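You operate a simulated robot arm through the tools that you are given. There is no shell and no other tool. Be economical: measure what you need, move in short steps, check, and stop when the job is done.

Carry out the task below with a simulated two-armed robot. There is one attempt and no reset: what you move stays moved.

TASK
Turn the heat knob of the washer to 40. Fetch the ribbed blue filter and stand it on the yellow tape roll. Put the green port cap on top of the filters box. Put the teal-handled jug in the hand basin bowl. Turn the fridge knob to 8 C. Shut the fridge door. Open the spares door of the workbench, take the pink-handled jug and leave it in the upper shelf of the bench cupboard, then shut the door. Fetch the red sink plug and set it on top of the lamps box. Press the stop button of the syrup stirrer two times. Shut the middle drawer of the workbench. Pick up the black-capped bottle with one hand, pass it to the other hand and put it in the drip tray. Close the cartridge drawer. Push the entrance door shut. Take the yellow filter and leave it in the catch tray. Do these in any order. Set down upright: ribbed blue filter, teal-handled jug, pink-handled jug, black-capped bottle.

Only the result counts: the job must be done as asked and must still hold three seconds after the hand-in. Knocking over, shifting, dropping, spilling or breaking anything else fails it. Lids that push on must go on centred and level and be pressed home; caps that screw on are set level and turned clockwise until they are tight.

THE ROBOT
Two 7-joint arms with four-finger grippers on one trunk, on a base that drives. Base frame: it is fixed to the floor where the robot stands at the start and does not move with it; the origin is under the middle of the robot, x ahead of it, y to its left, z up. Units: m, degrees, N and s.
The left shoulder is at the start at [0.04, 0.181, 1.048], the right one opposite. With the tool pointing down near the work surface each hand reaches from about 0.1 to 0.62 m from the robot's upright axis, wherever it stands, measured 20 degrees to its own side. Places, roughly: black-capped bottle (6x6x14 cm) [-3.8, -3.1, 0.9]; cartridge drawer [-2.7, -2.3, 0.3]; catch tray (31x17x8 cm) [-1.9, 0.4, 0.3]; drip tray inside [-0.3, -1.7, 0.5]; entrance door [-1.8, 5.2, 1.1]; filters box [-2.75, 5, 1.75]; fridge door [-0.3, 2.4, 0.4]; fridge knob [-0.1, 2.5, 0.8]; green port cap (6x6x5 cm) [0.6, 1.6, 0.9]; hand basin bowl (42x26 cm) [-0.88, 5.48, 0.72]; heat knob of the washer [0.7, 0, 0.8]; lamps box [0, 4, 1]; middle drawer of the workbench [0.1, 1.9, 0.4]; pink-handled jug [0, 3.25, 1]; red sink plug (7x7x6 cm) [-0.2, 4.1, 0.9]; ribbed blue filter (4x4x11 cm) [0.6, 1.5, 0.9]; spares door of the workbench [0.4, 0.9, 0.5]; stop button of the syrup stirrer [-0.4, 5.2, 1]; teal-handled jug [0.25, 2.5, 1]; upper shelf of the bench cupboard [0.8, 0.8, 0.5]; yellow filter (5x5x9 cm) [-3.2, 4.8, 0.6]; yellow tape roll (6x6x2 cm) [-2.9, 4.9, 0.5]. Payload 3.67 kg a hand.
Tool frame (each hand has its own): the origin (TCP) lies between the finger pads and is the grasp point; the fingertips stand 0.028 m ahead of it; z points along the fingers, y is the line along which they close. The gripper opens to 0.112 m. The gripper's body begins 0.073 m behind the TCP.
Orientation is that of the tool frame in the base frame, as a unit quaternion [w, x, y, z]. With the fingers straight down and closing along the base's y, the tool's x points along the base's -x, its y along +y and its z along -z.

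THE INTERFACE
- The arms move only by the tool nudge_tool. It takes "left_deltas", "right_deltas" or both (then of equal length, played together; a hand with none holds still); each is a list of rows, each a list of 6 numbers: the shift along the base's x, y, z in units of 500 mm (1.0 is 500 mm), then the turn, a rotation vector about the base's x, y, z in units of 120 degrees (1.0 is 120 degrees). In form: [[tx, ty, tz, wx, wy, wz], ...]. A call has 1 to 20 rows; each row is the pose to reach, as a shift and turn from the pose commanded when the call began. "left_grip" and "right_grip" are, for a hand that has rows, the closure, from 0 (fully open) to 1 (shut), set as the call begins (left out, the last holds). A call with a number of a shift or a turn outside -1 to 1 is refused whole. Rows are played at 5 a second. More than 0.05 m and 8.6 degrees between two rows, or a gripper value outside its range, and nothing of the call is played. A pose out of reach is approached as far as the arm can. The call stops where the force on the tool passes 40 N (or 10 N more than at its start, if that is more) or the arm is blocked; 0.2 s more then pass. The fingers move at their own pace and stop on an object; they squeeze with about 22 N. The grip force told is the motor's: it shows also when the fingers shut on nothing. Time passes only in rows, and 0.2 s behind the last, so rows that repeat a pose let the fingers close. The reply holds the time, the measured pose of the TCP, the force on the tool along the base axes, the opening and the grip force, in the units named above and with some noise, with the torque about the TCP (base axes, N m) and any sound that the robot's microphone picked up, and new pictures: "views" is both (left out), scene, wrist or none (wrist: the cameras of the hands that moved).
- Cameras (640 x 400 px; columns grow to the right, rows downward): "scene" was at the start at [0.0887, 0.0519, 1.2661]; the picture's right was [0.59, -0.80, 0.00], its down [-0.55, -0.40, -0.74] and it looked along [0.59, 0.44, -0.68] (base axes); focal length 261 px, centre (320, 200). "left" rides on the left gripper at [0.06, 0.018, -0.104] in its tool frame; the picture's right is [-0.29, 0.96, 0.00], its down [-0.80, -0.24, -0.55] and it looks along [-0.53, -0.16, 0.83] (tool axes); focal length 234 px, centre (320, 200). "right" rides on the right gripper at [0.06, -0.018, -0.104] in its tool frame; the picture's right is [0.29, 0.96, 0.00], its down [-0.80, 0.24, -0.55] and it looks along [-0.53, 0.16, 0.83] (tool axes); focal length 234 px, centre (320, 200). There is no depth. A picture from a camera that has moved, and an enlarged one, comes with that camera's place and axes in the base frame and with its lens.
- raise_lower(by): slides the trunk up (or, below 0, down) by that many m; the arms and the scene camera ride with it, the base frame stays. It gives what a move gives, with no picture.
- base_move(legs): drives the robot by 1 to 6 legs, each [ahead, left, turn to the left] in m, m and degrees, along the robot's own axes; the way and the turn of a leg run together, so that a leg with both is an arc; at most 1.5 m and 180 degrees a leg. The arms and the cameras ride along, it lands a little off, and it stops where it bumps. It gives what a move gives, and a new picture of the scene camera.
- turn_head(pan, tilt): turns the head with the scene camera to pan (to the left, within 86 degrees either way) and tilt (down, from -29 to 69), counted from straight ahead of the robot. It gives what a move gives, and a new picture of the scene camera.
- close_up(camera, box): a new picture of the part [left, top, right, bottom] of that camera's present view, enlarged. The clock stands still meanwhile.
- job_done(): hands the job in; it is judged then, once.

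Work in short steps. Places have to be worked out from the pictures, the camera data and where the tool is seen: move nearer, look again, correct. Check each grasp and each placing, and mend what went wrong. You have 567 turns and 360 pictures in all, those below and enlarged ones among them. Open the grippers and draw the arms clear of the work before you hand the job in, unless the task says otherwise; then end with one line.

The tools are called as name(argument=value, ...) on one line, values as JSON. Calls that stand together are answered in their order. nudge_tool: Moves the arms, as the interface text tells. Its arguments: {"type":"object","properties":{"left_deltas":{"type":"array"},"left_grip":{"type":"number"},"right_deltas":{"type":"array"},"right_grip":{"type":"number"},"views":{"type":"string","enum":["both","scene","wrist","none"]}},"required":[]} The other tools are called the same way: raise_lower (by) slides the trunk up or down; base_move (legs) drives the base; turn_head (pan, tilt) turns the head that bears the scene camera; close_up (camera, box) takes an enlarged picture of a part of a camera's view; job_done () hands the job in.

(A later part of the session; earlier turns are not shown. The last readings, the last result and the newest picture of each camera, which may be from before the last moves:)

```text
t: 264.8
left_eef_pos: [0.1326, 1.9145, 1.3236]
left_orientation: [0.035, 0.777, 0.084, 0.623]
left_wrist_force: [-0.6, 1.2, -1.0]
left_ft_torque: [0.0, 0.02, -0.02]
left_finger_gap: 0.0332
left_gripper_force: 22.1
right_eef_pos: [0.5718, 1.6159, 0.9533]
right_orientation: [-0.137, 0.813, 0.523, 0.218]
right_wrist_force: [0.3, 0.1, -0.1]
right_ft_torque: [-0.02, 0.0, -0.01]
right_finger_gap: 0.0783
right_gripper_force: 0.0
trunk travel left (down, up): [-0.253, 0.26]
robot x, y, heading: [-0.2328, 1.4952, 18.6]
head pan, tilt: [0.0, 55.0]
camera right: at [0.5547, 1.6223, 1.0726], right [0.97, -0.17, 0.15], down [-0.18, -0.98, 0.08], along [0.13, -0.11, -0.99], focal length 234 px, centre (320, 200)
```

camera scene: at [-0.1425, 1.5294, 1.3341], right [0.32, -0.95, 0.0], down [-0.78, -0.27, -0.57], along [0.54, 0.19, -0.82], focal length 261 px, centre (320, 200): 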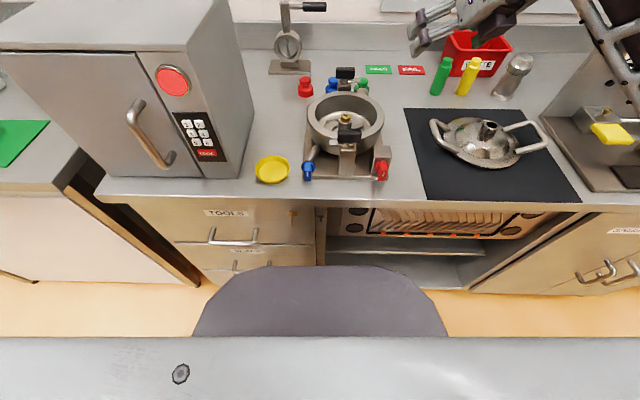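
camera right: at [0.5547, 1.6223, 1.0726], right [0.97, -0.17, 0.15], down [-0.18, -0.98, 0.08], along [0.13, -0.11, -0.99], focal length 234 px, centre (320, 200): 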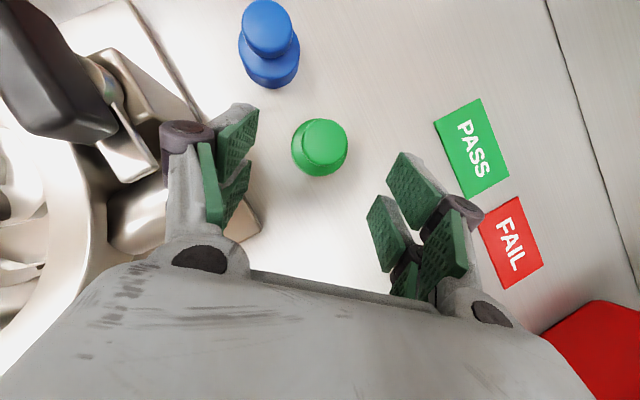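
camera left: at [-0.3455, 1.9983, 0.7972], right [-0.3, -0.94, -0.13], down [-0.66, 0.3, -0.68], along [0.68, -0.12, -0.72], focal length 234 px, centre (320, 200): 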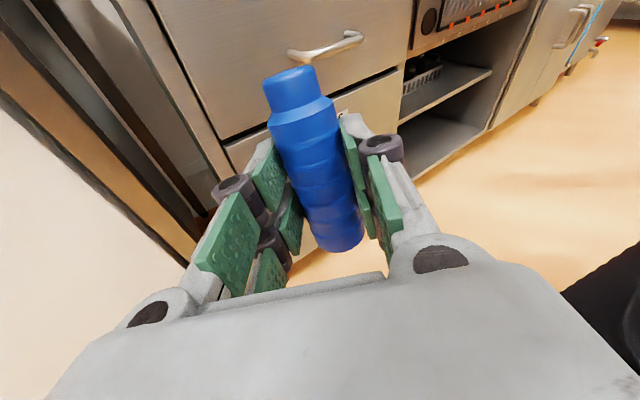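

Centred. Continue 4.7 cm along the axis and close.

nudge_tool(right_deltas=[[0.01, 0.021, -0.041, 0, 0, 0], [0.02, 0.042, -0.08, 0, 0, 0]], views="none")

nudge_tool(right_deltas=[[0, 0, 0, 0, 0, 0], [0, 0, 0, 0, 0, 0], [0, 0, 0, 0, 0, 0]], right_grip=1, views="wrist")

```text
t: 265.4
left_eef_pos: [0.1319, 1.9136, 1.324]
left_orientation: [0.034, 0.776, 0.084, 0.624]
left_wrist_force: [-0.3, 0.4, -0.2]
left_ft_torque: [0.03, 0.03, 0.05]
left_finger_gap: 0.0335
left_gripper_force: 22.0
right_eef_pos: [0.5791, 1.6353, 0.9151]
right_orientation: [-0.138, 0.813, 0.522, 0.22]
right_wrist_force: [0.9, 0.0, 0.0]
right_ft_torque: [0.03, 0.03, -0.01]
right_finger_gap: 0.0784
right_gripper_force: 0.0
trunk travel left (down, up): [-0.253, 0.26]
robot x, y, heading: [-0.2334, 1.4993, 19.0]
head pan, tilt: [0.0, 55.0]
```

```text
t: 266.2
left_eef_pos: [0.1307, 1.9129, 1.3243]
left_orientation: [0.034, 0.776, 0.084, 0.624]
left_wrist_force: [1.1, -0.1, -0.4]
left_ft_torque: [-0.01, 0.03, 0.0]
left_finger_gap: 0.0334
left_gripper_force: 21.9
right_eef_pos: [0.5786, 1.635, 0.9149]
right_orientation: [-0.138, 0.813, 0.522, 0.219]
right_wrist_force: [-0.2, -0.3, 2.5]
right_ft_torque: [-0.03, 0.06, 0.06]
right_finger_gap: 0.0304
right_gripper_force: 21.9
trunk travel left (down, up): [-0.253, 0.26]
robot x, y, heading: [-0.2312, 1.4907, 19.0]
head pan, tilt: [0.0, 55.0]
camera right: at [0.5618, 1.6415, 1.0345], right [0.97, -0.17, 0.15], down [-0.19, -0.98, 0.08], along [0.13, -0.11, -0.99], focal length 234 px, centre (320, 200)
```

right: 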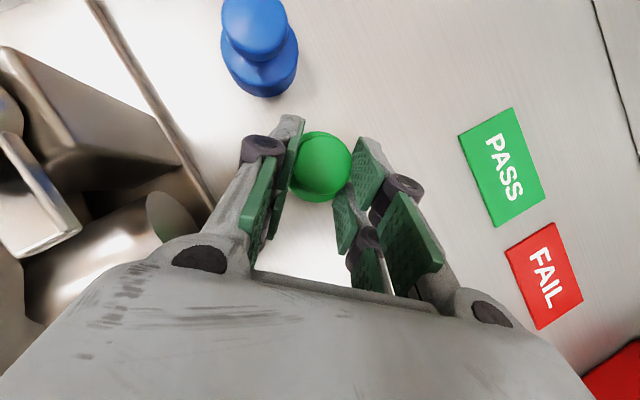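

Gripped at the waist. Lift straight up and check.

nudge_tool(right_deltas=[[0, 0, 0.06, 0, 0, 0], [0, -0.01, 0.14, 0, 0, 0], [0, -0.03, 0.22, 0, 0, 0], [0, -0.05, 0.3, 0, 0, 0], [0, -0.05, 0.38, 0, 0, 0]], views="wrist")

```text
t: 267.4
left_eef_pos: [0.1304, 1.914, 1.3231]
left_orientation: [0.034, 0.776, 0.083, 0.625]
left_wrist_force: [-0.7, -0.2, -0.7]
left_ft_torque: [0.02, 0.0, -0.02]
left_finger_gap: 0.0333
left_gripper_force: 21.5
right_eef_pos: [0.5782, 1.6105, 1.1075]
right_orientation: [-0.138, 0.812, 0.523, 0.218]
right_wrist_force: [-0.6, 0.2, 0.7]
right_ft_torque: [0.0, -0.03, -0.02]
right_finger_gap: 0.0306
right_gripper_force: 21.9
trunk travel left (down, up): [-0.253, 0.26]
robot x, y, heading: [-0.2339, 1.4946, 19.0]
head pan, tilt: [0.0, 55.0]
camera right: at [0.5614, 1.6171, 1.2273], right [0.97, -0.17, 0.15], down [-0.18, -0.98, 0.08], along [0.13, -0.11, -0.99], focal length 234 px, centre (320, 200)
```

right: 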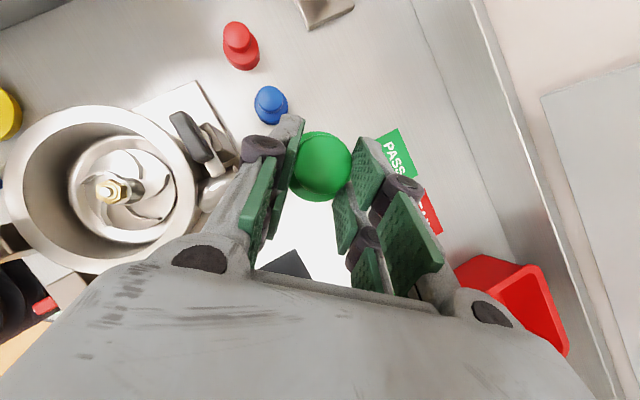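

Both items held. Back off from the bench and tuck the right hand in.

base_move(legs=[[-0.3, 0, 0]])

nudge_tool(right_deltas=[[-0.075, -0.051, 0.02, 0, 0, 0], [-0.15, -0.103, 0.04, 0, 0, 0], [-0.225, -0.154, 0.06, 0, 0, 0], [-0.3, -0.205, 0.08, 0, 0, 0], [-0.375, -0.256, 0.1, 0, 0, 0], [-0.45, -0.308, 0.12, 0, 0, 0], [-0.525, -0.359, 0.14, 0, 0, 0], [-0.6, -0.41, 0.16, 0, 0, 0]], views="none")

base_move(legs=[[0, 1.3, 0]])

turn_head(pan=80, tilt=20)

```text
t: 269.5
left_eef_pos: [-0.158, 1.8138, 1.325]
left_orientation: [0.034, 0.776, 0.084, 0.624]
left_wrist_force: [-0.2, 0.2, -1.6]
left_ft_torque: [-0.02, 0.0, 0.02]
left_finger_gap: 0.0337
left_gripper_force: 22.0
right_eef_pos: [0.2905, 1.5089, 1.1072]
right_orientation: [-0.139, 0.813, 0.522, 0.218]
right_wrist_force: [-0.5, -0.7, 0.3]
right_ft_torque: [0.02, -0.01, 0.0]
right_finger_gap: 0.0305
right_gripper_force: 21.8
trunk travel left (down, up): [-0.253, 0.26]
robot x, y, heading: [-0.5252, 1.4007, 19.1]
head pan, tilt: [0.0, 55.0]
camera scene: at [-0.4334, 1.4286, 1.3342], right [0.32, -0.95, 0.0], down [-0.78, -0.27, -0.57], along [0.54, 0.19, -0.82], focal length 261 px, centre (320, 200)
```

scene: 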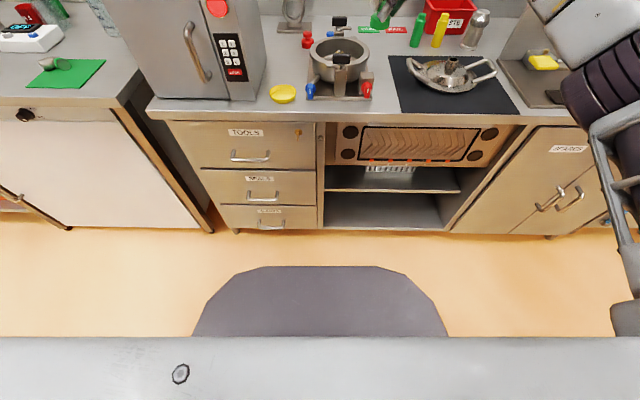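

```text
t: 271.3
left_eef_pos: [-0.1605, 1.8137, 1.3246]
left_orientation: [0.035, 0.776, 0.082, 0.625]
left_wrist_force: [-0.5, -0.5, -1.1]
left_ft_torque: [-0.01, 0.01, 0.0]
left_finger_gap: 0.0335
left_gripper_force: 21.9
right_eef_pos: [-0.0108, 1.3043, 1.187]
right_orientation: [-0.138, 0.813, 0.522, 0.219]
right_wrist_force: [0.8, -0.6, -1.1]
right_ft_torque: [0.0, 0.0, -0.02]
right_finger_gap: 0.0308
right_gripper_force: 21.7
trunk travel left (down, up): [-0.253, 0.26]
robot x, y, heading: [-0.5207, 1.3986, 19.1]
head pan, tilt: [0.0, 55.0]
```

```text
t: 278.1
left_eef_pos: [-0.5716, 3.06, 1.3229]
left_orientation: [0.039, 0.777, 0.078, 0.623]
left_wrist_force: [-0.8, 0.9, -0.1]
left_ft_torque: [0.0, 0.01, -0.01]
left_finger_gap: 0.0334
left_gripper_force: 21.9
right_eef_pos: [-0.4311, 2.5501, 1.1869]
right_orientation: [-0.136, 0.816, 0.516, 0.22]
right_wrist_force: [-1.0, 0.2, -0.5]
right_ft_torque: [-0.01, 0.03, 0.0]
right_finger_gap: 0.0303
right_gripper_force: 22.2
trunk travel left (down, up): [-0.253, 0.26]
robot x, y, heading: [-0.9421, 2.645, 18.3]
head pan, tilt: [0.0, 55.0]
camera scene: at [-0.8523, 2.6791, 1.3342], right [0.31, -0.95, 0.0], down [-0.78, -0.26, -0.57], along [0.54, 0.18, -0.82], focal length 261 px, centre (320, 200)
```

scene: 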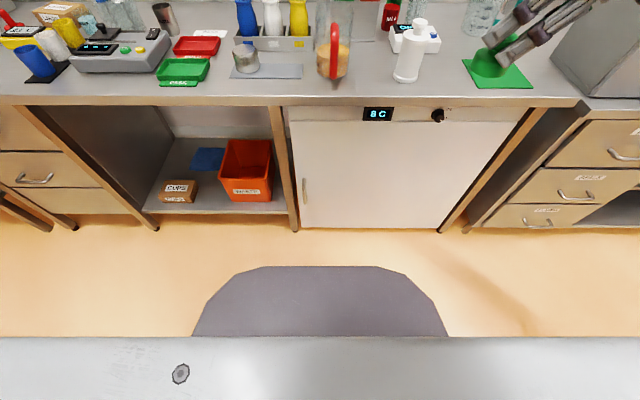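

```text
t: 279.7
left_eef_pos: [-0.5715, 3.0608, 1.3249]
left_orientation: [0.038, 0.777, 0.079, 0.624]
left_wrist_force: [-0.4, -0.4, -0.6]
left_ft_torque: [0.04, 0.01, 0.0]
left_finger_gap: 0.0334
left_gripper_force: 21.8
right_eef_pos: [-0.4301, 2.5501, 1.1881]
right_orientation: [-0.137, 0.816, 0.517, 0.22]
right_wrist_force: [-0.4, 0.0, -0.1]
right_ft_torque: [-0.01, -0.05, 0.03]
right_finger_gap: 0.0304
right_gripper_force: 22.4
trunk travel left (down, up): [-0.253, 0.26]
robot x, y, heading: [-0.9388, 2.6507, 18.6]
head pan, tilt: [80.0, 20.0]
camera scene: at [-0.9339, 2.7487, 1.3863], right [0.99, 0.14, 0.0], down [0.05, -0.34, -0.94], along [-0.13, 0.93, -0.34], focal length 261 px, centre (320, 200)
```

scene: 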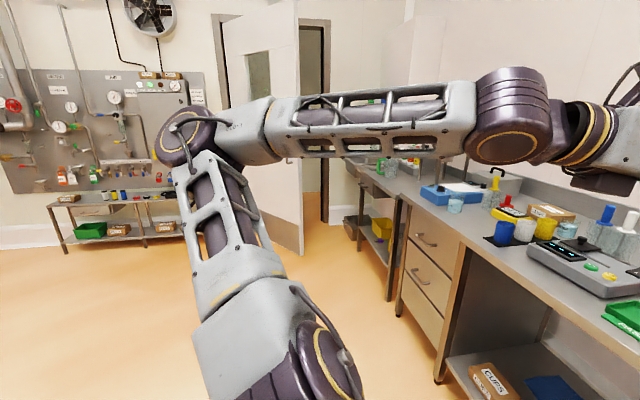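

The rack with filters and the panel are in the far-left corner, facing heading ~108°. Turn left 90° and drive toward it.

base_move(legs=[[0, 0, 89.5], [0.6, 0.5, 0], [0.7, 0.6, 0]])

turn_head(pan=0, tilt=15)

```text
t: 292.5
left_eef_pos: [-2.8167, 3.8996, 1.3232]
left_orientation: [-0.42, 0.487, 0.611, 0.463]
left_wrist_force: [-0.6, 1.1, -1.4]
left_ft_torque: [0.0, -0.02, -0.05]
left_finger_gap: 0.0334
left_gripper_force: 22.1
right_eef_pos: [-2.309, 4.0537, 1.1873]
right_orientation: [-0.252, 0.199, 0.945, 0.055]
right_wrist_force: [0.3, -0.4, -0.7]
right_ft_torque: [-0.01, -0.01, 0.02]
right_finger_gap: 0.0303
right_gripper_force: 21.9
trunk travel left (down, up): [-0.253, 0.26]
robot x, y, heading: [-2.3967, 3.5417, 109.4]
head pan, tilt: [80.0, 20.0]
camera scene: at [-2.4917, 3.5468, 1.3863], right [-0.17, 0.99, 0.0], down [0.34, 0.06, -0.94], along [-0.93, -0.16, -0.34], focal length 261 px, centre (320, 200)
```

scene: 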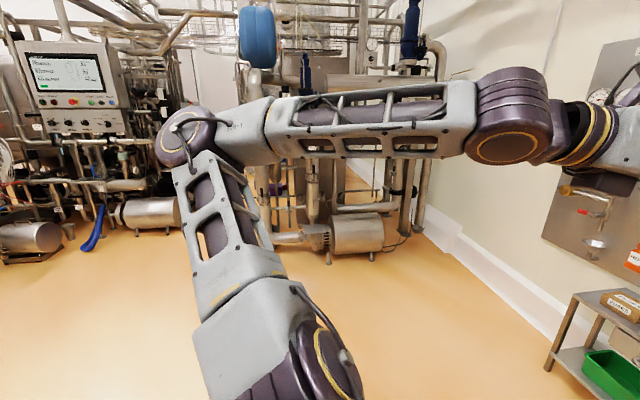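

```text
t: 294.1
left_eef_pos: [-2.8163, 3.8997, 1.3233]
left_orientation: [-0.421, 0.487, 0.609, 0.463]
left_wrist_force: [0.2, -0.7, -0.5]
left_ft_torque: [0.02, -0.01, 0.01]
left_finger_gap: 0.0331
left_gripper_force: 22.7
right_eef_pos: [-2.3095, 4.0542, 1.1871]
right_orientation: [-0.252, 0.2, 0.945, 0.055]
right_wrist_force: [0.0, 0.5, 0.2]
right_ft_torque: [-0.01, -0.01, -0.01]
right_finger_gap: 0.0303
right_gripper_force: 22.0
trunk travel left (down, up): [-0.253, 0.26]
robot x, y, heading: [-2.3984, 3.5394, 109.6]
head pan, tilt: [0.0, 15.0]
camera scene: at [-2.4312, 3.6502, 1.3944], right [0.94, 0.34, 0.0], down [0.09, -0.24, -0.97], along [-0.32, 0.91, -0.26], focal length 261 px, centre (320, 200)
```

scene: 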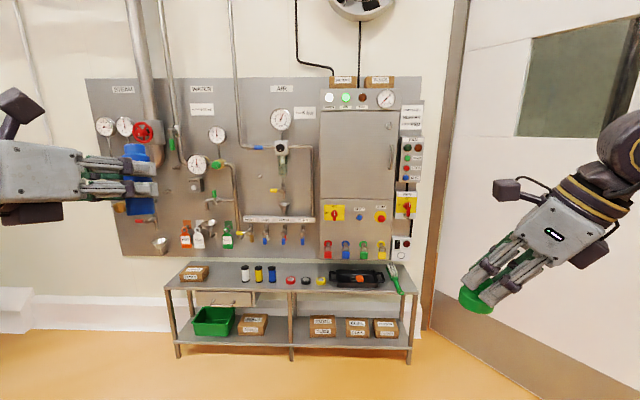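

Zoom in on the rack items and top boxes.

close_up(camera="scene", box=[160, 220, 420, 350])

close_up(camera="scene", box=[310, 60, 430, 130])

```text
2.46 times, centred on (290, 285) of scene
camera zoom: at [-2.4312, 3.6502, 1.3944], right [0.94, 0.34, 0.0], down [0.09, -0.24, -0.97], along [-0.32, 0.91, -0.26], focal length 643 px, centre (394, -9)
```

zoom: 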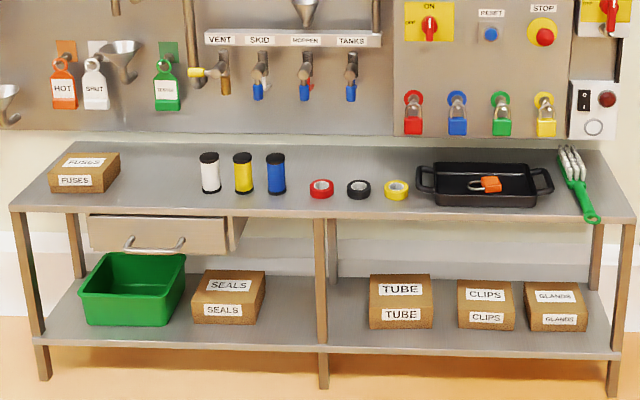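

```text
5.33 times, centred on (370, 95) of scene
camera zoom: at [-2.4312, 3.6502, 1.3944], right [0.94, 0.34, 0.0], down [0.09, -0.24, -0.97], along [-0.32, 0.91, -0.26], focal length 1393 px, centre (53, 760)
```

zoom: 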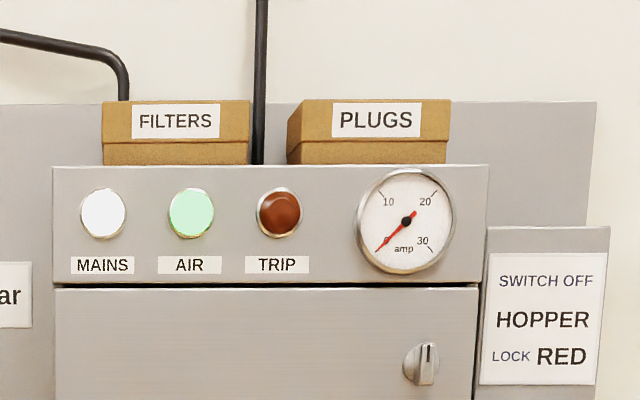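

Yellow tape roll ≈(-2.86, 4.90), rack top z≈0.5; FILTERS box on the cabinet top. Drive closer, level the left hand so the filter is vertical, and lower it.

base_move(legs=[[0.55, -0.08, -1.6]])

nudge_tool(left_deltas=[[0, 0, -0.08, 0.033, 0.027, -0.003], [0, 0, -0.17, 0.066, 0.054, -0.006], [0, 0, -0.26, 0.0987, 0.0815, -0.0085], [0.02, 0, -0.35, 0.0987, 0.0815, -0.0085], [0.04, 0, -0.44, 0.0987, 0.0815, -0.0085], [0.06, 0, -0.53, 0.0987, 0.0815, -0.0085], [0.08, 0, -0.62, 0.0987, 0.0815, -0.0085]], views="none")

raise_lower(by=-0.25)

turn_head(pan=10, tilt=35)

close_up(camera="left", box=[0, 0, 640, 400])

```text
t: 297.3
left_eef_pos: [-2.9103, 4.4545, 1.3233]
left_orientation: [-0.415, 0.493, 0.606, 0.467]
left_wrist_force: [0.0, -0.4, -0.5]
left_ft_torque: [0.01, 0.02, -0.02]
left_finger_gap: 0.0332
left_gripper_force: 21.6
right_eef_pos: [-2.4019, 4.5975, 1.1868]
right_orientation: [-0.252, 0.21, 0.943, 0.059]
right_wrist_force: [-0.3, -0.3, -0.2]
right_ft_torque: [-0.02, 0.0, 0.0]
right_finger_gap: 0.0303
right_gripper_force: 22.1
trunk travel left (down, up): [-0.253, 0.26]
robot x, y, heading: [-2.4979, 4.0851, 108.1]
head pan, tilt: [0.0, 15.0]
camera scene: at [-2.5325, 4.1966, 1.3944], right [0.95, 0.32, 0.0], down [0.08, -0.25, -0.97], along [-0.3, 0.92, -0.26], focal length 261 px, centre (320, 200)
```

scene: 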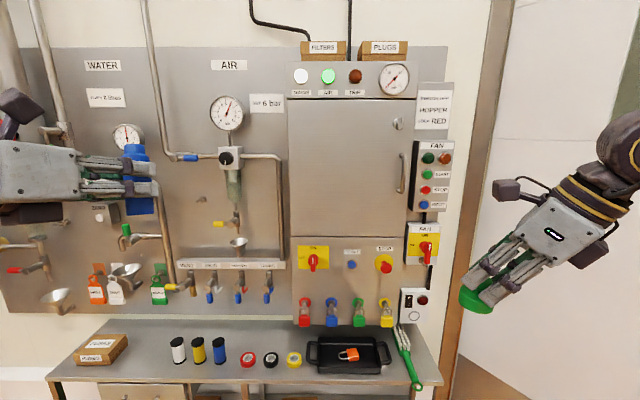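

```text
t: 298.9
left_eef_pos: [-2.8938, 4.4916, 0.9877]
left_orientation: [-0.509, 0.49, 0.513, 0.488]
left_wrist_force: [1.1, 0.8, -0.8]
left_ft_torque: [0.02, 0.03, -0.01]
left_finger_gap: 0.0332
left_gripper_force: 21.5
left hand out of reach, approached as far as the arm can: row 2, 3, 4, 5, 6, 7
right_eef_pos: [-2.4025, 4.5968, 1.1858]
right_orientation: [-0.251, 0.21, 0.943, 0.057]
right_wrist_force: [-1.3, 0.1, -0.6]
right_ft_torque: [-0.02, -0.03, 0.03]
right_finger_gap: 0.0304
right_gripper_force: 22.0
trunk travel left (down, up): [-0.253, 0.26]
robot x, y, heading: [-2.4951, 4.0896, 108.3]
head pan, tilt: [0.0, 15.0]
```

```text
t: 301.5
left_eef_pos: [-2.8941, 4.4911, 0.7383]
left_orientation: [-0.509, 0.491, 0.511, 0.488]
left_wrist_force: [0.4, -0.2, 0.0]
left_ft_torque: [-0.03, 0.03, 0.02]
left_finger_gap: 0.033
left_gripper_force: 22.6
right_eef_pos: [-2.4017, 4.5974, 0.9384]
right_orientation: [-0.252, 0.21, 0.943, 0.059]
right_wrist_force: [0.0, -0.2, 0.0]
right_ft_torque: [-0.02, -0.04, -0.01]
right_finger_gap: 0.0305
right_gripper_force: 22.2
trunk travel left (down, up): [-0.003, 0.51]
robot x, y, heading: [-2.4961, 4.0856, 108.6]
head pan, tilt: [0.0, 15.0]
```

```text
t: 302.3
left_eef_pos: [-2.8942, 4.4914, 0.7378]
left_orientation: [-0.509, 0.491, 0.512, 0.488]
left_wrist_force: [-0.3, 0.0, -0.7]
left_ft_torque: [-0.02, 0.02, -0.01]
left_finger_gap: 0.0334
left_gripper_force: 22.0
right_eef_pos: [-2.4009, 4.5966, 0.9376]
right_orientation: [-0.253, 0.21, 0.943, 0.059]
right_wrist_force: [-1.1, 0.7, 0.8]
right_ft_torque: [0.02, -0.01, 0.03]
right_finger_gap: 0.0303
right_gripper_force: 21.4
trunk travel left (down, up): [-0.003, 0.51]
robot x, y, heading: [-2.4974, 4.085, 108.3]
head pan, tilt: [10.0, 35.0]
camera scene: at [-2.5448, 4.1852, 1.1129], right [0.88, 0.47, 0.0], down [0.27, -0.5, -0.82], along [-0.39, 0.72, -0.57], focal length 261 px, centre (320, 200)
```

scene: 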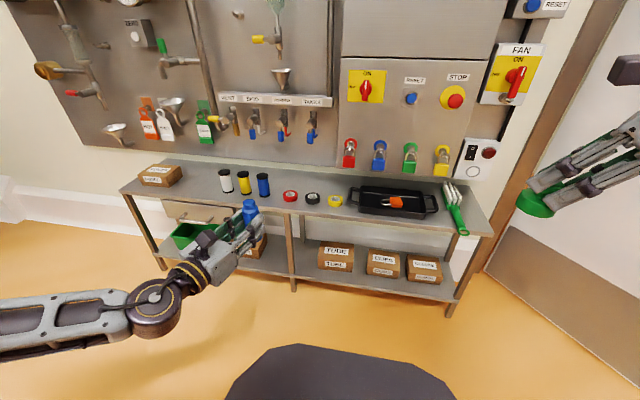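

```text
1.00 times, centred on (320, 200) of left (not enlarged: the box is as wide or as high as the picture)
camera zoom: at [-2.8708, 4.3881, 0.8], right [0.96, 0.04, -0.29], down [-0.22, -0.57, -0.79], along [-0.19, 0.82, -0.53], focal length 234 px, centre (320, 200)
```

zoom: 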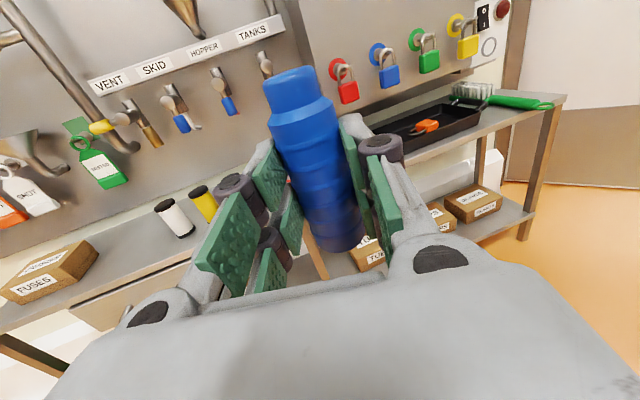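

Shift the left hand sideways to get a clear view of the tape roll past the fingers.

nudge_tool(left_deltas=[[-0.09, 0.0, -0.03, 0, 0, 0], [-0.18, 0.02, -0.06, 0, 0, 0], [-0.27, 0.06, -0.1, 0, 0, 0], [-0.34, 0.1, -0.14, 0, 0, 0]], views="wrist")

```text
refused: row 3 steps farther than a row can; nothing moved
```

nudge_tool(left_deltas=[[-0.08, 0.0, -0.03, 0, 0, 0], [-0.16, 0.02, -0.06, 0, 0, 0], [-0.24, 0.05, -0.09, 0, 0, 0], [-0.31, 0.08, -0.12, 0, 0, 0], [-0.34, 0.1, -0.14, 0, 0, 0]], views="wrist")

```text
t: 303.5
left_eef_pos: [-3.0644, 4.5398, 0.6674]
left_orientation: [-0.509, 0.491, 0.512, 0.488]
left_wrist_force: [-0.4, 0.0, 0.7]
left_ft_torque: [-0.04, 0.0, 0.05]
left_finger_gap: 0.0334
left_gripper_force: 21.9
right_eef_pos: [-2.4018, 4.5972, 0.937]
right_orientation: [-0.252, 0.209, 0.943, 0.058]
right_wrist_force: [0.3, 1.3, 0.0]
right_ft_torque: [-0.01, 0.01, 0.01]
right_finger_gap: 0.0304
right_gripper_force: 21.8
trunk travel left (down, up): [-0.003, 0.51]
robot x, y, heading: [-2.4967, 4.088, 108.5]
head pan, tilt: [10.0, 35.0]
camera left: at [-3.0417, 4.4374, 0.7298], right [0.96, 0.04, -0.29], down [-0.22, -0.57, -0.79], along [-0.19, 0.82, -0.54], focal length 234 px, centre (320, 200)
```

left: 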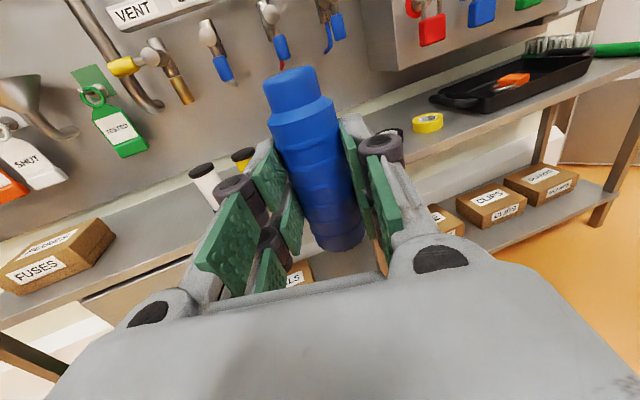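

Tape roll triangulated at (-2.884, 4.934), top z≈0.545; filter is exactly vertical, its base 5.5 cm below the TCP. Move the hand back right, then drive ahead 0.22 m.

nudge_tool(left_deltas=[[0.09, 0, 0, 0, 0, 0], [0.18, 0, 0, 0, 0, 0], [0.27, -0.02, 0, 0, 0, 0], [0.36, -0.04, 0, 0, 0, 0], [0.44, -0.04, 0, 0, 0, 0]], views="none")

base_move(legs=[[0.22, 0, 0]])

close_up(camera="left", box=[0, 0, 640, 400])

```text
t: 304.7
left_eef_pos: [-2.8422, 4.5204, 0.6708]
left_orientation: [-0.509, 0.491, 0.511, 0.488]
left_wrist_force: [0.4, -0.2, 0.0]
left_ft_torque: [0.02, 0.04, -0.03]
left_finger_gap: 0.033
left_gripper_force: 22.0
right_eef_pos: [-2.4023, 4.5969, 0.9379]
right_orientation: [-0.252, 0.21, 0.943, 0.059]
right_wrist_force: [0.6, 0.0, -0.2]
right_ft_torque: [-0.01, -0.02, -0.01]
right_finger_gap: 0.0304
right_gripper_force: 22.3
trunk travel left (down, up): [-0.003, 0.51]
robot x, y, heading: [-2.498, 4.0857, 108.5]
head pan, tilt: [10.0, 35.0]
```

```text
t: 306.4
left_eef_pos: [-2.9112, 4.7268, 0.6693]
left_orientation: [-0.51, 0.49, 0.513, 0.487]
left_wrist_force: [0.6, 0.0, -0.2]
left_ft_torque: [0.03, 0.0, -0.01]
left_finger_gap: 0.033
left_gripper_force: 22.0
right_eef_pos: [-2.4717, 4.8054, 0.938]
right_orientation: [-0.251, 0.21, 0.943, 0.059]
right_wrist_force: [-0.1, -0.1, -0.2]
right_ft_torque: [-0.01, -0.01, 0.05]
right_finger_gap: 0.0301
right_gripper_force: 22.2
trunk travel left (down, up): [-0.003, 0.51]
robot x, y, heading: [-2.567, 4.2951, 108.6]
head pan, tilt: [10.0, 35.0]
camera scene: at [-2.614, 4.3926, 1.1128], right [0.88, 0.48, 0.0], down [0.27, -0.51, -0.82], along [-0.39, 0.72, -0.57], focal length 261 px, centre (320, 200)
```

scene: 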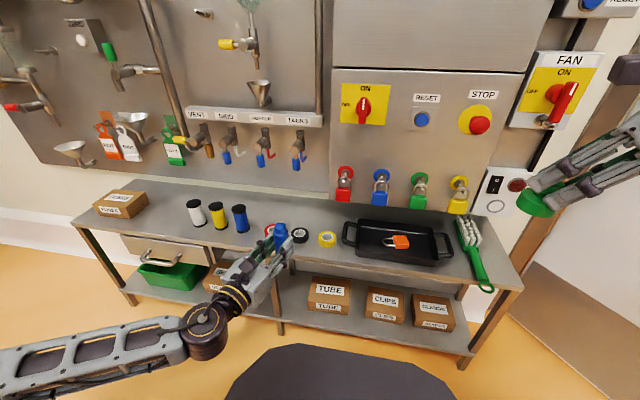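

```text
1.00 times, centred on (320, 200) of left (not enlarged: the box is as wide or as high as the picture)
camera zoom: at [-2.8881, 4.6244, 0.7306], right [0.96, 0.04, -0.29], down [-0.22, -0.57, -0.79], along [-0.2, 0.82, -0.54], focal length 234 px, centre (320, 200)
```

zoom: 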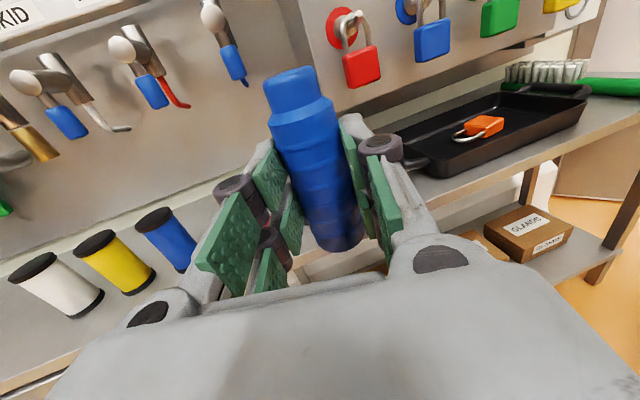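

Shift the hand 8 cm left for one precise look at the tape roll.

nudge_tool(left_deltas=[[-0.08, 0, 0, 0, 0, 0], [-0.16, 0.04, -0.02, 0, 0, 0]], views="wrist")

```text
t: 307.0
left_eef_pos: [-2.9921, 4.7454, 0.6589]
left_orientation: [-0.51, 0.49, 0.511, 0.489]
left_wrist_force: [-0.1, -1.0, -1.4]
left_ft_torque: [-0.01, 0.03, 0.0]
left_finger_gap: 0.0328
left_gripper_force: 21.9
right_eef_pos: [-2.4734, 4.8045, 0.9367]
right_orientation: [-0.251, 0.21, 0.943, 0.058]
right_wrist_force: [-0.5, 0.1, 0.0]
right_ft_torque: [0.0, 0.03, 0.03]
right_finger_gap: 0.0301
right_gripper_force: 22.4
trunk travel left (down, up): [-0.003, 0.51]
robot x, y, heading: [-2.5668, 4.2906, 108.3]
head pan, tilt: [10.0, 35.0]
camera left: at [-2.9692, 4.6429, 0.7194], right [0.96, 0.04, -0.29], down [-0.22, -0.57, -0.79], along [-0.19, 0.82, -0.54], focal length 234 px, centre (320, 200)
```

left: 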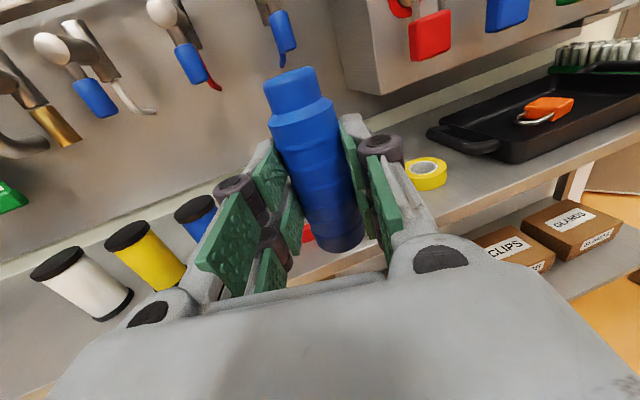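

Tape roll at (-2.882, 4.937), top ≈0.54. Line up and move over it at z≈0.63.

nudge_tool(left_deltas=[[0.075, 0, -0.02, 0, 0, 0], [0.15, 0, -0.04, 0, 0, 0], [0.221, 0.03, -0.06, 0, 0, 0], [0.221, 0.11, -0.06, 0, 0, 0], [0.221, 0.19, -0.06, 0, 0, 0], [0.221, 0.27, -0.06, 0, 0, 0], [0.221, 0.355, -0.06, 0, 0, 0]], views="none")

close_up(camera="scene", box=[220, 160, 400, 280])

```text
t: 308.6
left_eef_pos: [-2.8817, 4.9231, 0.6278]
left_orientation: [-0.509, 0.492, 0.512, 0.486]
left_wrist_force: [0.3, 0.4, -0.4]
left_ft_torque: [-0.01, 0.03, 0.01]
left_finger_gap: 0.0331
left_gripper_force: 21.9
right_eef_pos: [-2.472, 4.8045, 0.9373]
right_orientation: [-0.252, 0.21, 0.943, 0.058]
right_wrist_force: [-0.2, -0.7, -0.5]
right_ft_torque: [0.02, -0.01, 0.02]
right_finger_gap: 0.0305
right_gripper_force: 22.0
trunk travel left (down, up): [-0.003, 0.51]
robot x, y, heading: [-2.5656, 4.294, 108.2]
head pan, tilt: [10.0, 35.0]
```

```text
3.33 times, centred on (310, 220) of scene
camera zoom: at [-2.6136, 4.3922, 1.1128], right [0.88, 0.48, 0.0], down [0.27, -0.5, -0.82], along [-0.39, 0.72, -0.57], focal length 870 px, centre (353, 133)
```

zoom: 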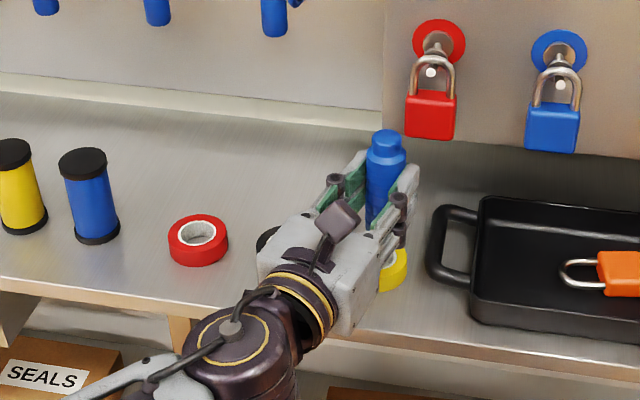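

Looks aligned over the roll. Lower gently until contact.

nudge_tool(left_deltas=[[0, 0, -0.02, 0, 0, 0], [0, 0, -0.04, 0, 0, 0], [0, 0, -0.05, 0, 0, 0]], views="none")

nudge_tool(left_deltas=[[0, 0, -0.008, 0, 0, 0], [0, 0, -0.016, 0, 0, 0]], views="none")

```text
t: 309.4
left_eef_pos: [-2.8814, 4.9235, 0.6054]
left_orientation: [-0.51, 0.49, 0.512, 0.488]
left_wrist_force: [0.1, -0.5, -0.4]
left_ft_torque: [0.01, 0.0, -0.03]
left_finger_gap: 0.0328
left_gripper_force: 22.1
right_eef_pos: [-2.4717, 4.8019, 0.9366]
right_orientation: [-0.252, 0.209, 0.943, 0.059]
right_wrist_force: [0.0, 0.0, -0.3]
right_ft_torque: [-0.01, 0.02, -0.02]
right_finger_gap: 0.0301
right_gripper_force: 22.6
trunk travel left (down, up): [-0.003, 0.51]
robot x, y, heading: [-2.5631, 4.2915, 108.2]
head pan, tilt: [10.0, 35.0]
```

```text
t: 310.0
left_eef_pos: [-2.8812, 4.9232, 0.596]
left_orientation: [-0.51, 0.49, 0.512, 0.488]
left_wrist_force: [-0.3, -0.2, 0.2]
left_ft_torque: [-0.02, -0.02, 0.02]
left_finger_gap: 0.0324
left_gripper_force: 22.2
right_eef_pos: [-2.4698, 4.8036, 0.9382]
right_orientation: [-0.252, 0.21, 0.943, 0.058]
right_wrist_force: [-0.3, -0.8, -1.0]
right_ft_torque: [-0.02, 0.01, -0.01]
right_finger_gap: 0.0307
right_gripper_force: 22.2
trunk travel left (down, up): [-0.003, 0.51]
robot x, y, heading: [-2.5657, 4.2936, 108.4]
head pan, tilt: [10.0, 35.0]
```

nudge_tool(left_deltas=[[0, 0, -0.008, 0, 0, 0], [0, 0, -0.016, 0, 0, 0]], views="wrist")

close_up(camera="scene", box=[260, 180, 380, 260])

```text
t: 310.6
left_eef_pos: [-2.8801, 4.9246, 0.5914]
left_orientation: [-0.511, 0.49, 0.511, 0.488]
left_wrist_force: [-1.0, -0.6, 7.8]
left_ft_torque: [0.09, 0.03, -0.04]
left_finger_gap: 0.0328
left_gripper_force: 22.5
right_eef_pos: [-2.4713, 4.8032, 0.9377]
right_orientation: [-0.252, 0.209, 0.943, 0.059]
right_wrist_force: [-0.1, -0.4, 0.9]
right_ft_torque: [-0.02, 0.0, -0.02]
right_finger_gap: 0.0302
right_gripper_force: 21.9
trunk travel left (down, up): [-0.003, 0.51]
robot x, y, heading: [-2.5672, 4.2932, 108.3]
head pan, tilt: [10.0, 35.0]
camera left: at [-2.8577, 4.8208, 0.6523], right [0.96, 0.04, -0.29], down [-0.22, -0.56, -0.8], along [-0.2, 0.82, -0.53], focal length 234 px, centre (320, 200)
```

left: 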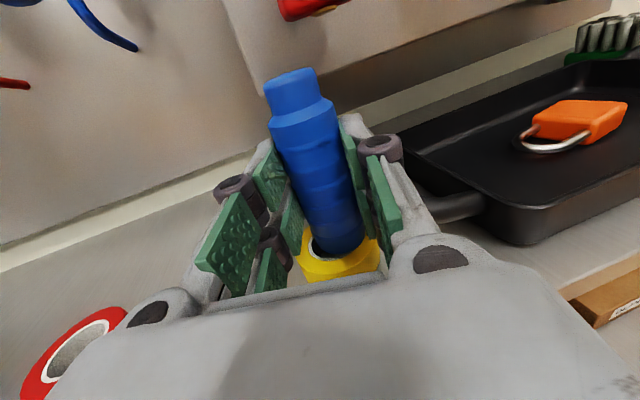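

```text
5.00 times, centred on (320, 220) of scene
camera zoom: at [-2.6133, 4.391, 1.113], right [0.88, 0.48, 0.0], down [0.27, -0.5, -0.82], along [-0.39, 0.72, -0.57], focal length 1306 px, centre (320, 100)
```

zoom: 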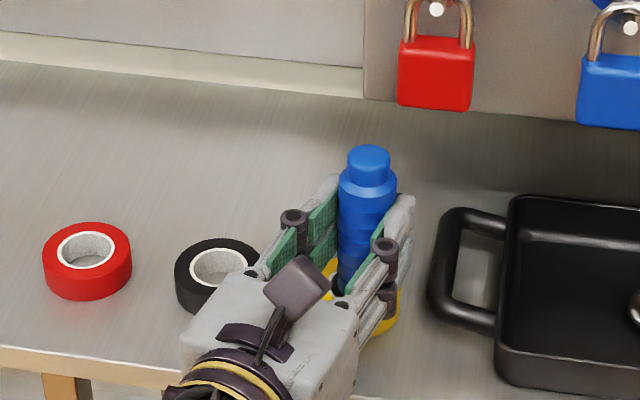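

Contact felt; the filter sits centred on the yellow roll. Release and withdraw straight back.

nudge_tool(left_deltas=[[0, 0, 0.004, 0, 0, 0], [0, 0, 0.004, 0, 0, 0]], left_grip=0.5, views="none")

nudge_tool(left_deltas=[[0.001, -0.03, 0, 0, 0, 0], [0.002, -0.08, 0, 0, 0, 0], [0.004, -0.16, 0, 0, 0, 0], [0.006, -0.25, 0, 0, 0, 0]], views="wrist")

```text
t: 311.2
left_eef_pos: [-2.8809, 4.9248, 0.5904]
left_orientation: [-0.51, 0.491, 0.512, 0.487]
left_wrist_force: [-0.1, 0.6, 1.0]
left_ft_torque: [0.02, 0.02, -0.03]
left_finger_gap: 0.0559
left_gripper_force: 0.1
right_eef_pos: [-2.4704, 4.8048, 0.9386]
right_orientation: [-0.252, 0.209, 0.943, 0.059]
right_wrist_force: [0.0, 1.0, 0.6]
right_ft_torque: [-0.03, 0.0, -0.02]
right_finger_gap: 0.0303
right_gripper_force: 21.9
trunk travel left (down, up): [-0.003, 0.51]
robot x, y, heading: [-2.568, 4.2901, 108.2]
head pan, tilt: [10.0, 35.0]
```

```text
t: 312.2
left_eef_pos: [-2.8769, 4.7973, 0.5918]
left_orientation: [-0.51, 0.49, 0.512, 0.488]
left_wrist_force: [-0.3, -0.4, 0.1]
left_ft_torque: [0.03, -0.01, -0.01]
left_finger_gap: 0.056
left_gripper_force: 0.0
right_eef_pos: [-2.4698, 4.8038, 0.9382]
right_orientation: [-0.252, 0.21, 0.943, 0.058]
right_wrist_force: [-0.2, 0.3, -0.9]
right_ft_torque: [0.0, 0.02, -0.04]
right_finger_gap: 0.0303
right_gripper_force: 21.6
trunk travel left (down, up): [-0.003, 0.51]
robot x, y, heading: [-2.5664, 4.2928, 108.6]
head pan, tilt: [10.0, 35.0]
camera left: at [-2.8543, 4.6946, 0.653], right [0.96, 0.04, -0.29], down [-0.22, -0.57, -0.8], along [-0.19, 0.82, -0.53], focal length 234 px, centre (320, 200)
```

left: 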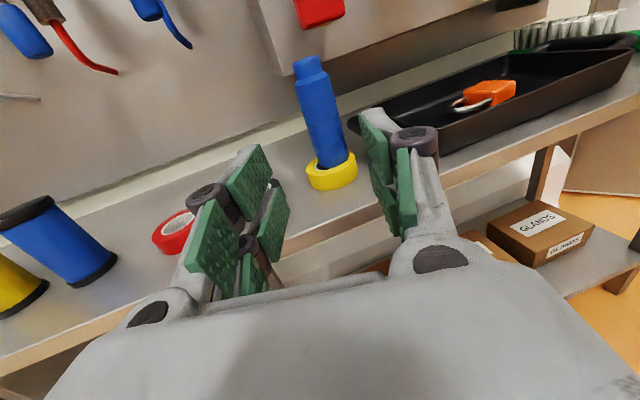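

The blue filter stands on the yellow roll. Next the yellow filter (left hand, empty): back off a little, raise, and shift base left.

nudge_tool(left_deltas=[[0, -0.08, 0.05, 0, 0, 0], [0, -0.12, 0.13, 0, 0, 0]], left_grip=0.45, views="none")

base_move(legs=[[0, 0.33, 0]])

close_up(camera="left", box=[0, 0, 640, 400])

```text
t: 312.8
left_eef_pos: [-2.8778, 4.7399, 0.6576]
left_orientation: [-0.51, 0.491, 0.512, 0.488]
left_wrist_force: [-0.2, -0.6, 0.4]
left_ft_torque: [0.0, 0.01, 0.02]
left_finger_gap: 0.0615
left_gripper_force: 0.0
right_eef_pos: [-2.4711, 4.8037, 0.9376]
right_orientation: [-0.253, 0.209, 0.943, 0.058]
right_wrist_force: [0.0, -0.4, -0.2]
right_ft_torque: [-0.02, 0.0, 0.0]
right_finger_gap: 0.0306
right_gripper_force: 22.1
trunk travel left (down, up): [-0.003, 0.51]
robot x, y, heading: [-2.5668, 4.2941, 108.4]
head pan, tilt: [10.0, 35.0]
```

```text
t: 315.1
left_eef_pos: [-3.1902, 4.6372, 0.6576]
left_orientation: [-0.509, 0.491, 0.511, 0.488]
left_wrist_force: [-0.3, 0.1, 0.4]
left_ft_torque: [-0.02, -0.02, 0.0]
left_finger_gap: 0.0617
left_gripper_force: 0.0
right_eef_pos: [-2.7808, 4.6997, 0.9372]
right_orientation: [-0.252, 0.21, 0.943, 0.058]
right_wrist_force: [-0.2, -0.5, -0.7]
right_ft_torque: [0.0, -0.05, 0.0]
right_finger_gap: 0.0301
right_gripper_force: 22.1
trunk travel left (down, up): [-0.003, 0.51]
robot x, y, heading: [-2.8756, 4.1882, 108.2]
head pan, tilt: [10.0, 35.0]
camera scene: at [-2.9251, 4.2882, 1.1129], right [0.88, 0.47, 0.0], down [0.27, -0.5, -0.82], along [-0.39, 0.72, -0.57], focal length 261 px, centre (320, 200)
```

scene: 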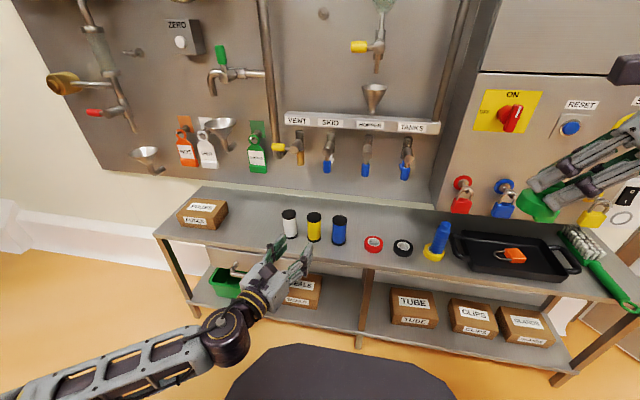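

```text
1.00 times, centred on (320, 200) of left (not enlarged: the box is as wide or as high as the picture)
camera zoom: at [-3.1667, 4.535, 0.7185], right [0.96, 0.04, -0.29], down [-0.22, -0.57, -0.79], along [-0.19, 0.82, -0.53], focal length 234 px, centre (320, 200)
```

zoom: 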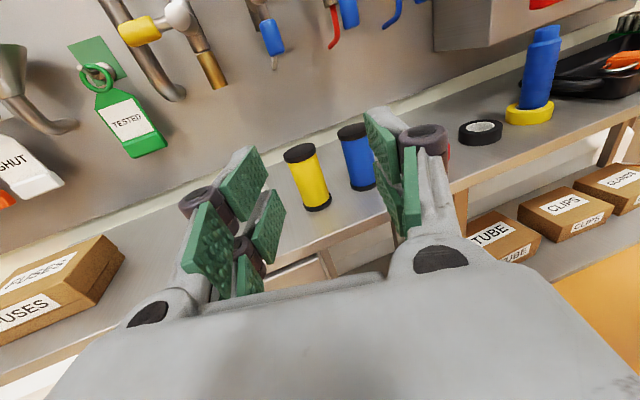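

Yellow filter at (-3.243, 4.836), neighbours 8.4 cm each side along the rack. Yaw +17° to face squarely, then go to pre-grasp.

nudge_tool(left_deltas=[[-0.005, 0.03, -0.04, 0, 0, 0.047], [-0.012, 0.06, -0.08, 0, 0, 0.095], [-0.018, 0.12, -0.12, 0, 0, 0.142], [-0.022, 0.156, -0.16, 0, 0, 0.142]], views="wrist")

```text
t: 316.1
left_eef_pos: [-3.2004, 4.7167, 0.5741]
left_orientation: [-0.576, 0.41, 0.579, 0.407]
left_wrist_force: [0.6, 0.5, -0.2]
left_ft_torque: [0.03, -0.02, 0.01]
left_finger_gap: 0.0616
left_gripper_force: 0.1
right_eef_pos: [-2.7806, 4.7006, 0.9385]
right_orientation: [-0.253, 0.21, 0.943, 0.059]
right_wrist_force: [0.1, 0.6, -1.5]
right_ft_torque: [-0.02, 0.0, -0.01]
right_finger_gap: 0.0302
right_gripper_force: 22.1
trunk travel left (down, up): [-0.003, 0.51]
robot x, y, heading: [-2.8723, 4.1899, 108.2]
head pan, tilt: [10.0, 35.0]
camera left: at [-3.1476, 4.6257, 0.6364], right [0.9, 0.32, -0.29], down [-0.04, -0.61, -0.79], along [-0.43, 0.73, -0.53], focal length 234 px, centre (320, 200)
```

left: 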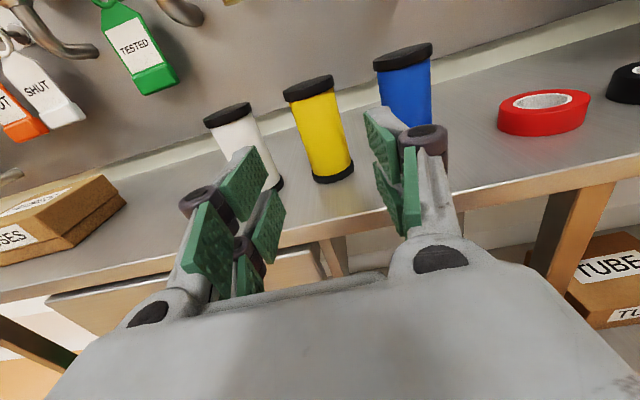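

Aligned. Advance 11.8 cm.

nudge_tool(left_deltas=[[-0.027, 0.075, 0, 0, 0, 0], [-0.053, 0.15, 0, 0, 0, 0], [-0.079, 0.222, 0, 0, 0, 0]], views="none")

nudge_tool(left_deltas=[[0, 0, 0, 0, 0, 0], [0, 0, 0, 0, 0, 0]], left_grip=1, views="wrist")

```text
t: 316.9
left_eef_pos: [-3.2409, 4.8291, 0.5759]
left_orientation: [-0.576, 0.41, 0.578, 0.408]
left_wrist_force: [-0.3, 0.2, -1.2]
left_ft_torque: [0.01, 0.03, -0.02]
left_finger_gap: 0.0618
left_gripper_force: 0.0
right_eef_pos: [-2.7805, 4.701, 0.937]
right_orientation: [-0.253, 0.21, 0.943, 0.059]
right_wrist_force: [0.2, 0.5, -0.1]
right_ft_torque: [0.05, -0.01, -0.01]
right_finger_gap: 0.0301
right_gripper_force: 21.8
trunk travel left (down, up): [-0.003, 0.51]
robot x, y, heading: [-2.8792, 4.1944, 108.2]
head pan, tilt: [10.0, 35.0]
```

```text
t: 317.5
left_eef_pos: [-3.2398, 4.8267, 0.5763]
left_orientation: [-0.576, 0.41, 0.578, 0.408]
left_wrist_force: [0.2, 0.3, 0.9]
left_ft_torque: [0.01, 0.01, 0.02]
left_finger_gap: 0.044
left_gripper_force: 22.0
right_eef_pos: [-2.7806, 4.6997, 0.9362]
right_orientation: [-0.252, 0.211, 0.942, 0.059]
right_wrist_force: [0.8, -0.6, -0.8]
right_ft_torque: [-0.03, 0.01, 0.03]
right_finger_gap: 0.0304
right_gripper_force: 21.9
trunk travel left (down, up): [-0.003, 0.51]
robot x, y, heading: [-2.8756, 4.1901, 108.3]
head pan, tilt: [10.0, 35.0]
camera left: at [-3.1876, 4.736, 0.6378], right [0.9, 0.32, -0.29], down [-0.04, -0.61, -0.79], along [-0.43, 0.73, -0.53], focal length 234 px, centre (320, 200)
```

left: 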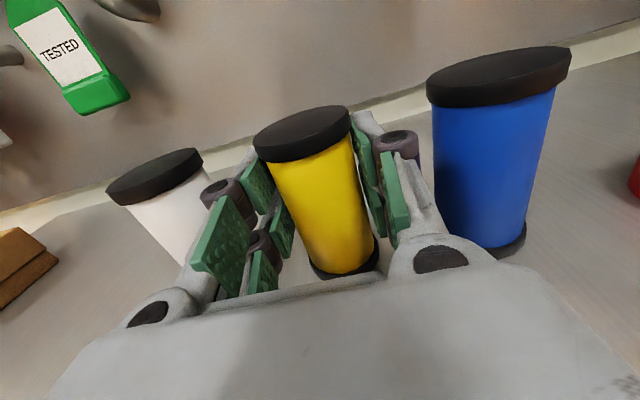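

Gripped (44 mm). Lift and withdraw.

nudge_tool(left_deltas=[[0, 0, 0.06, 0, 0, 0], [0, 0, 0.14, 0, 0, 0], [0, 0, 0.23, 0, 0, 0], [0.04, -0.08, 0.28, 0, 0, 0], [0.07, -0.16, 0.32, 0, 0, 0], [0.1, -0.24, 0.36, 0, 0, 0]], views="wrist")

```text
refused: row 4 steps farther than a row can; nothing moved
```

nudge_tool(left_deltas=[[0, 0, 0.06, 0, 0, 0], [0, 0, 0.14, 0, 0, 0], [0, 0, 0.23, 0, 0, 0], [0.03, -0.07, 0.28, 0, 0, 0], [0.06, -0.14, 0.32, 0, 0, 0], [0.09, -0.22, 0.35, 0, 0, 0]], views="wrist")

```text
t: 318.9
left_eef_pos: [-3.1938, 4.7169, 0.7508]
left_orientation: [-0.576, 0.41, 0.578, 0.407]
left_wrist_force: [-0.1, 0.0, -0.6]
left_ft_torque: [0.01, 0.02, -0.01]
left_finger_gap: 0.0442
left_gripper_force: 22.1
right_eef_pos: [-2.7815, 4.7, 0.9373]
right_orientation: [-0.252, 0.21, 0.943, 0.059]
right_wrist_force: [1.1, 0.9, -0.9]
right_ft_torque: [0.02, 0.03, 0.0]
right_finger_gap: 0.0303
right_gripper_force: 22.0
trunk travel left (down, up): [-0.003, 0.51]
robot x, y, heading: [-2.8794, 4.1862, 108.1]
head pan, tilt: [10.0, 35.0]
camera left: at [-3.1416, 4.625, 0.8125], right [0.9, 0.32, -0.29], down [-0.04, -0.61, -0.79], along [-0.43, 0.73, -0.53], focal length 234 px, centre (320, 200)
```

left: 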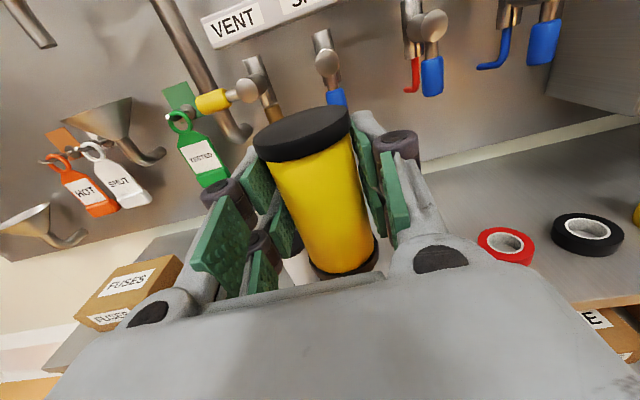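

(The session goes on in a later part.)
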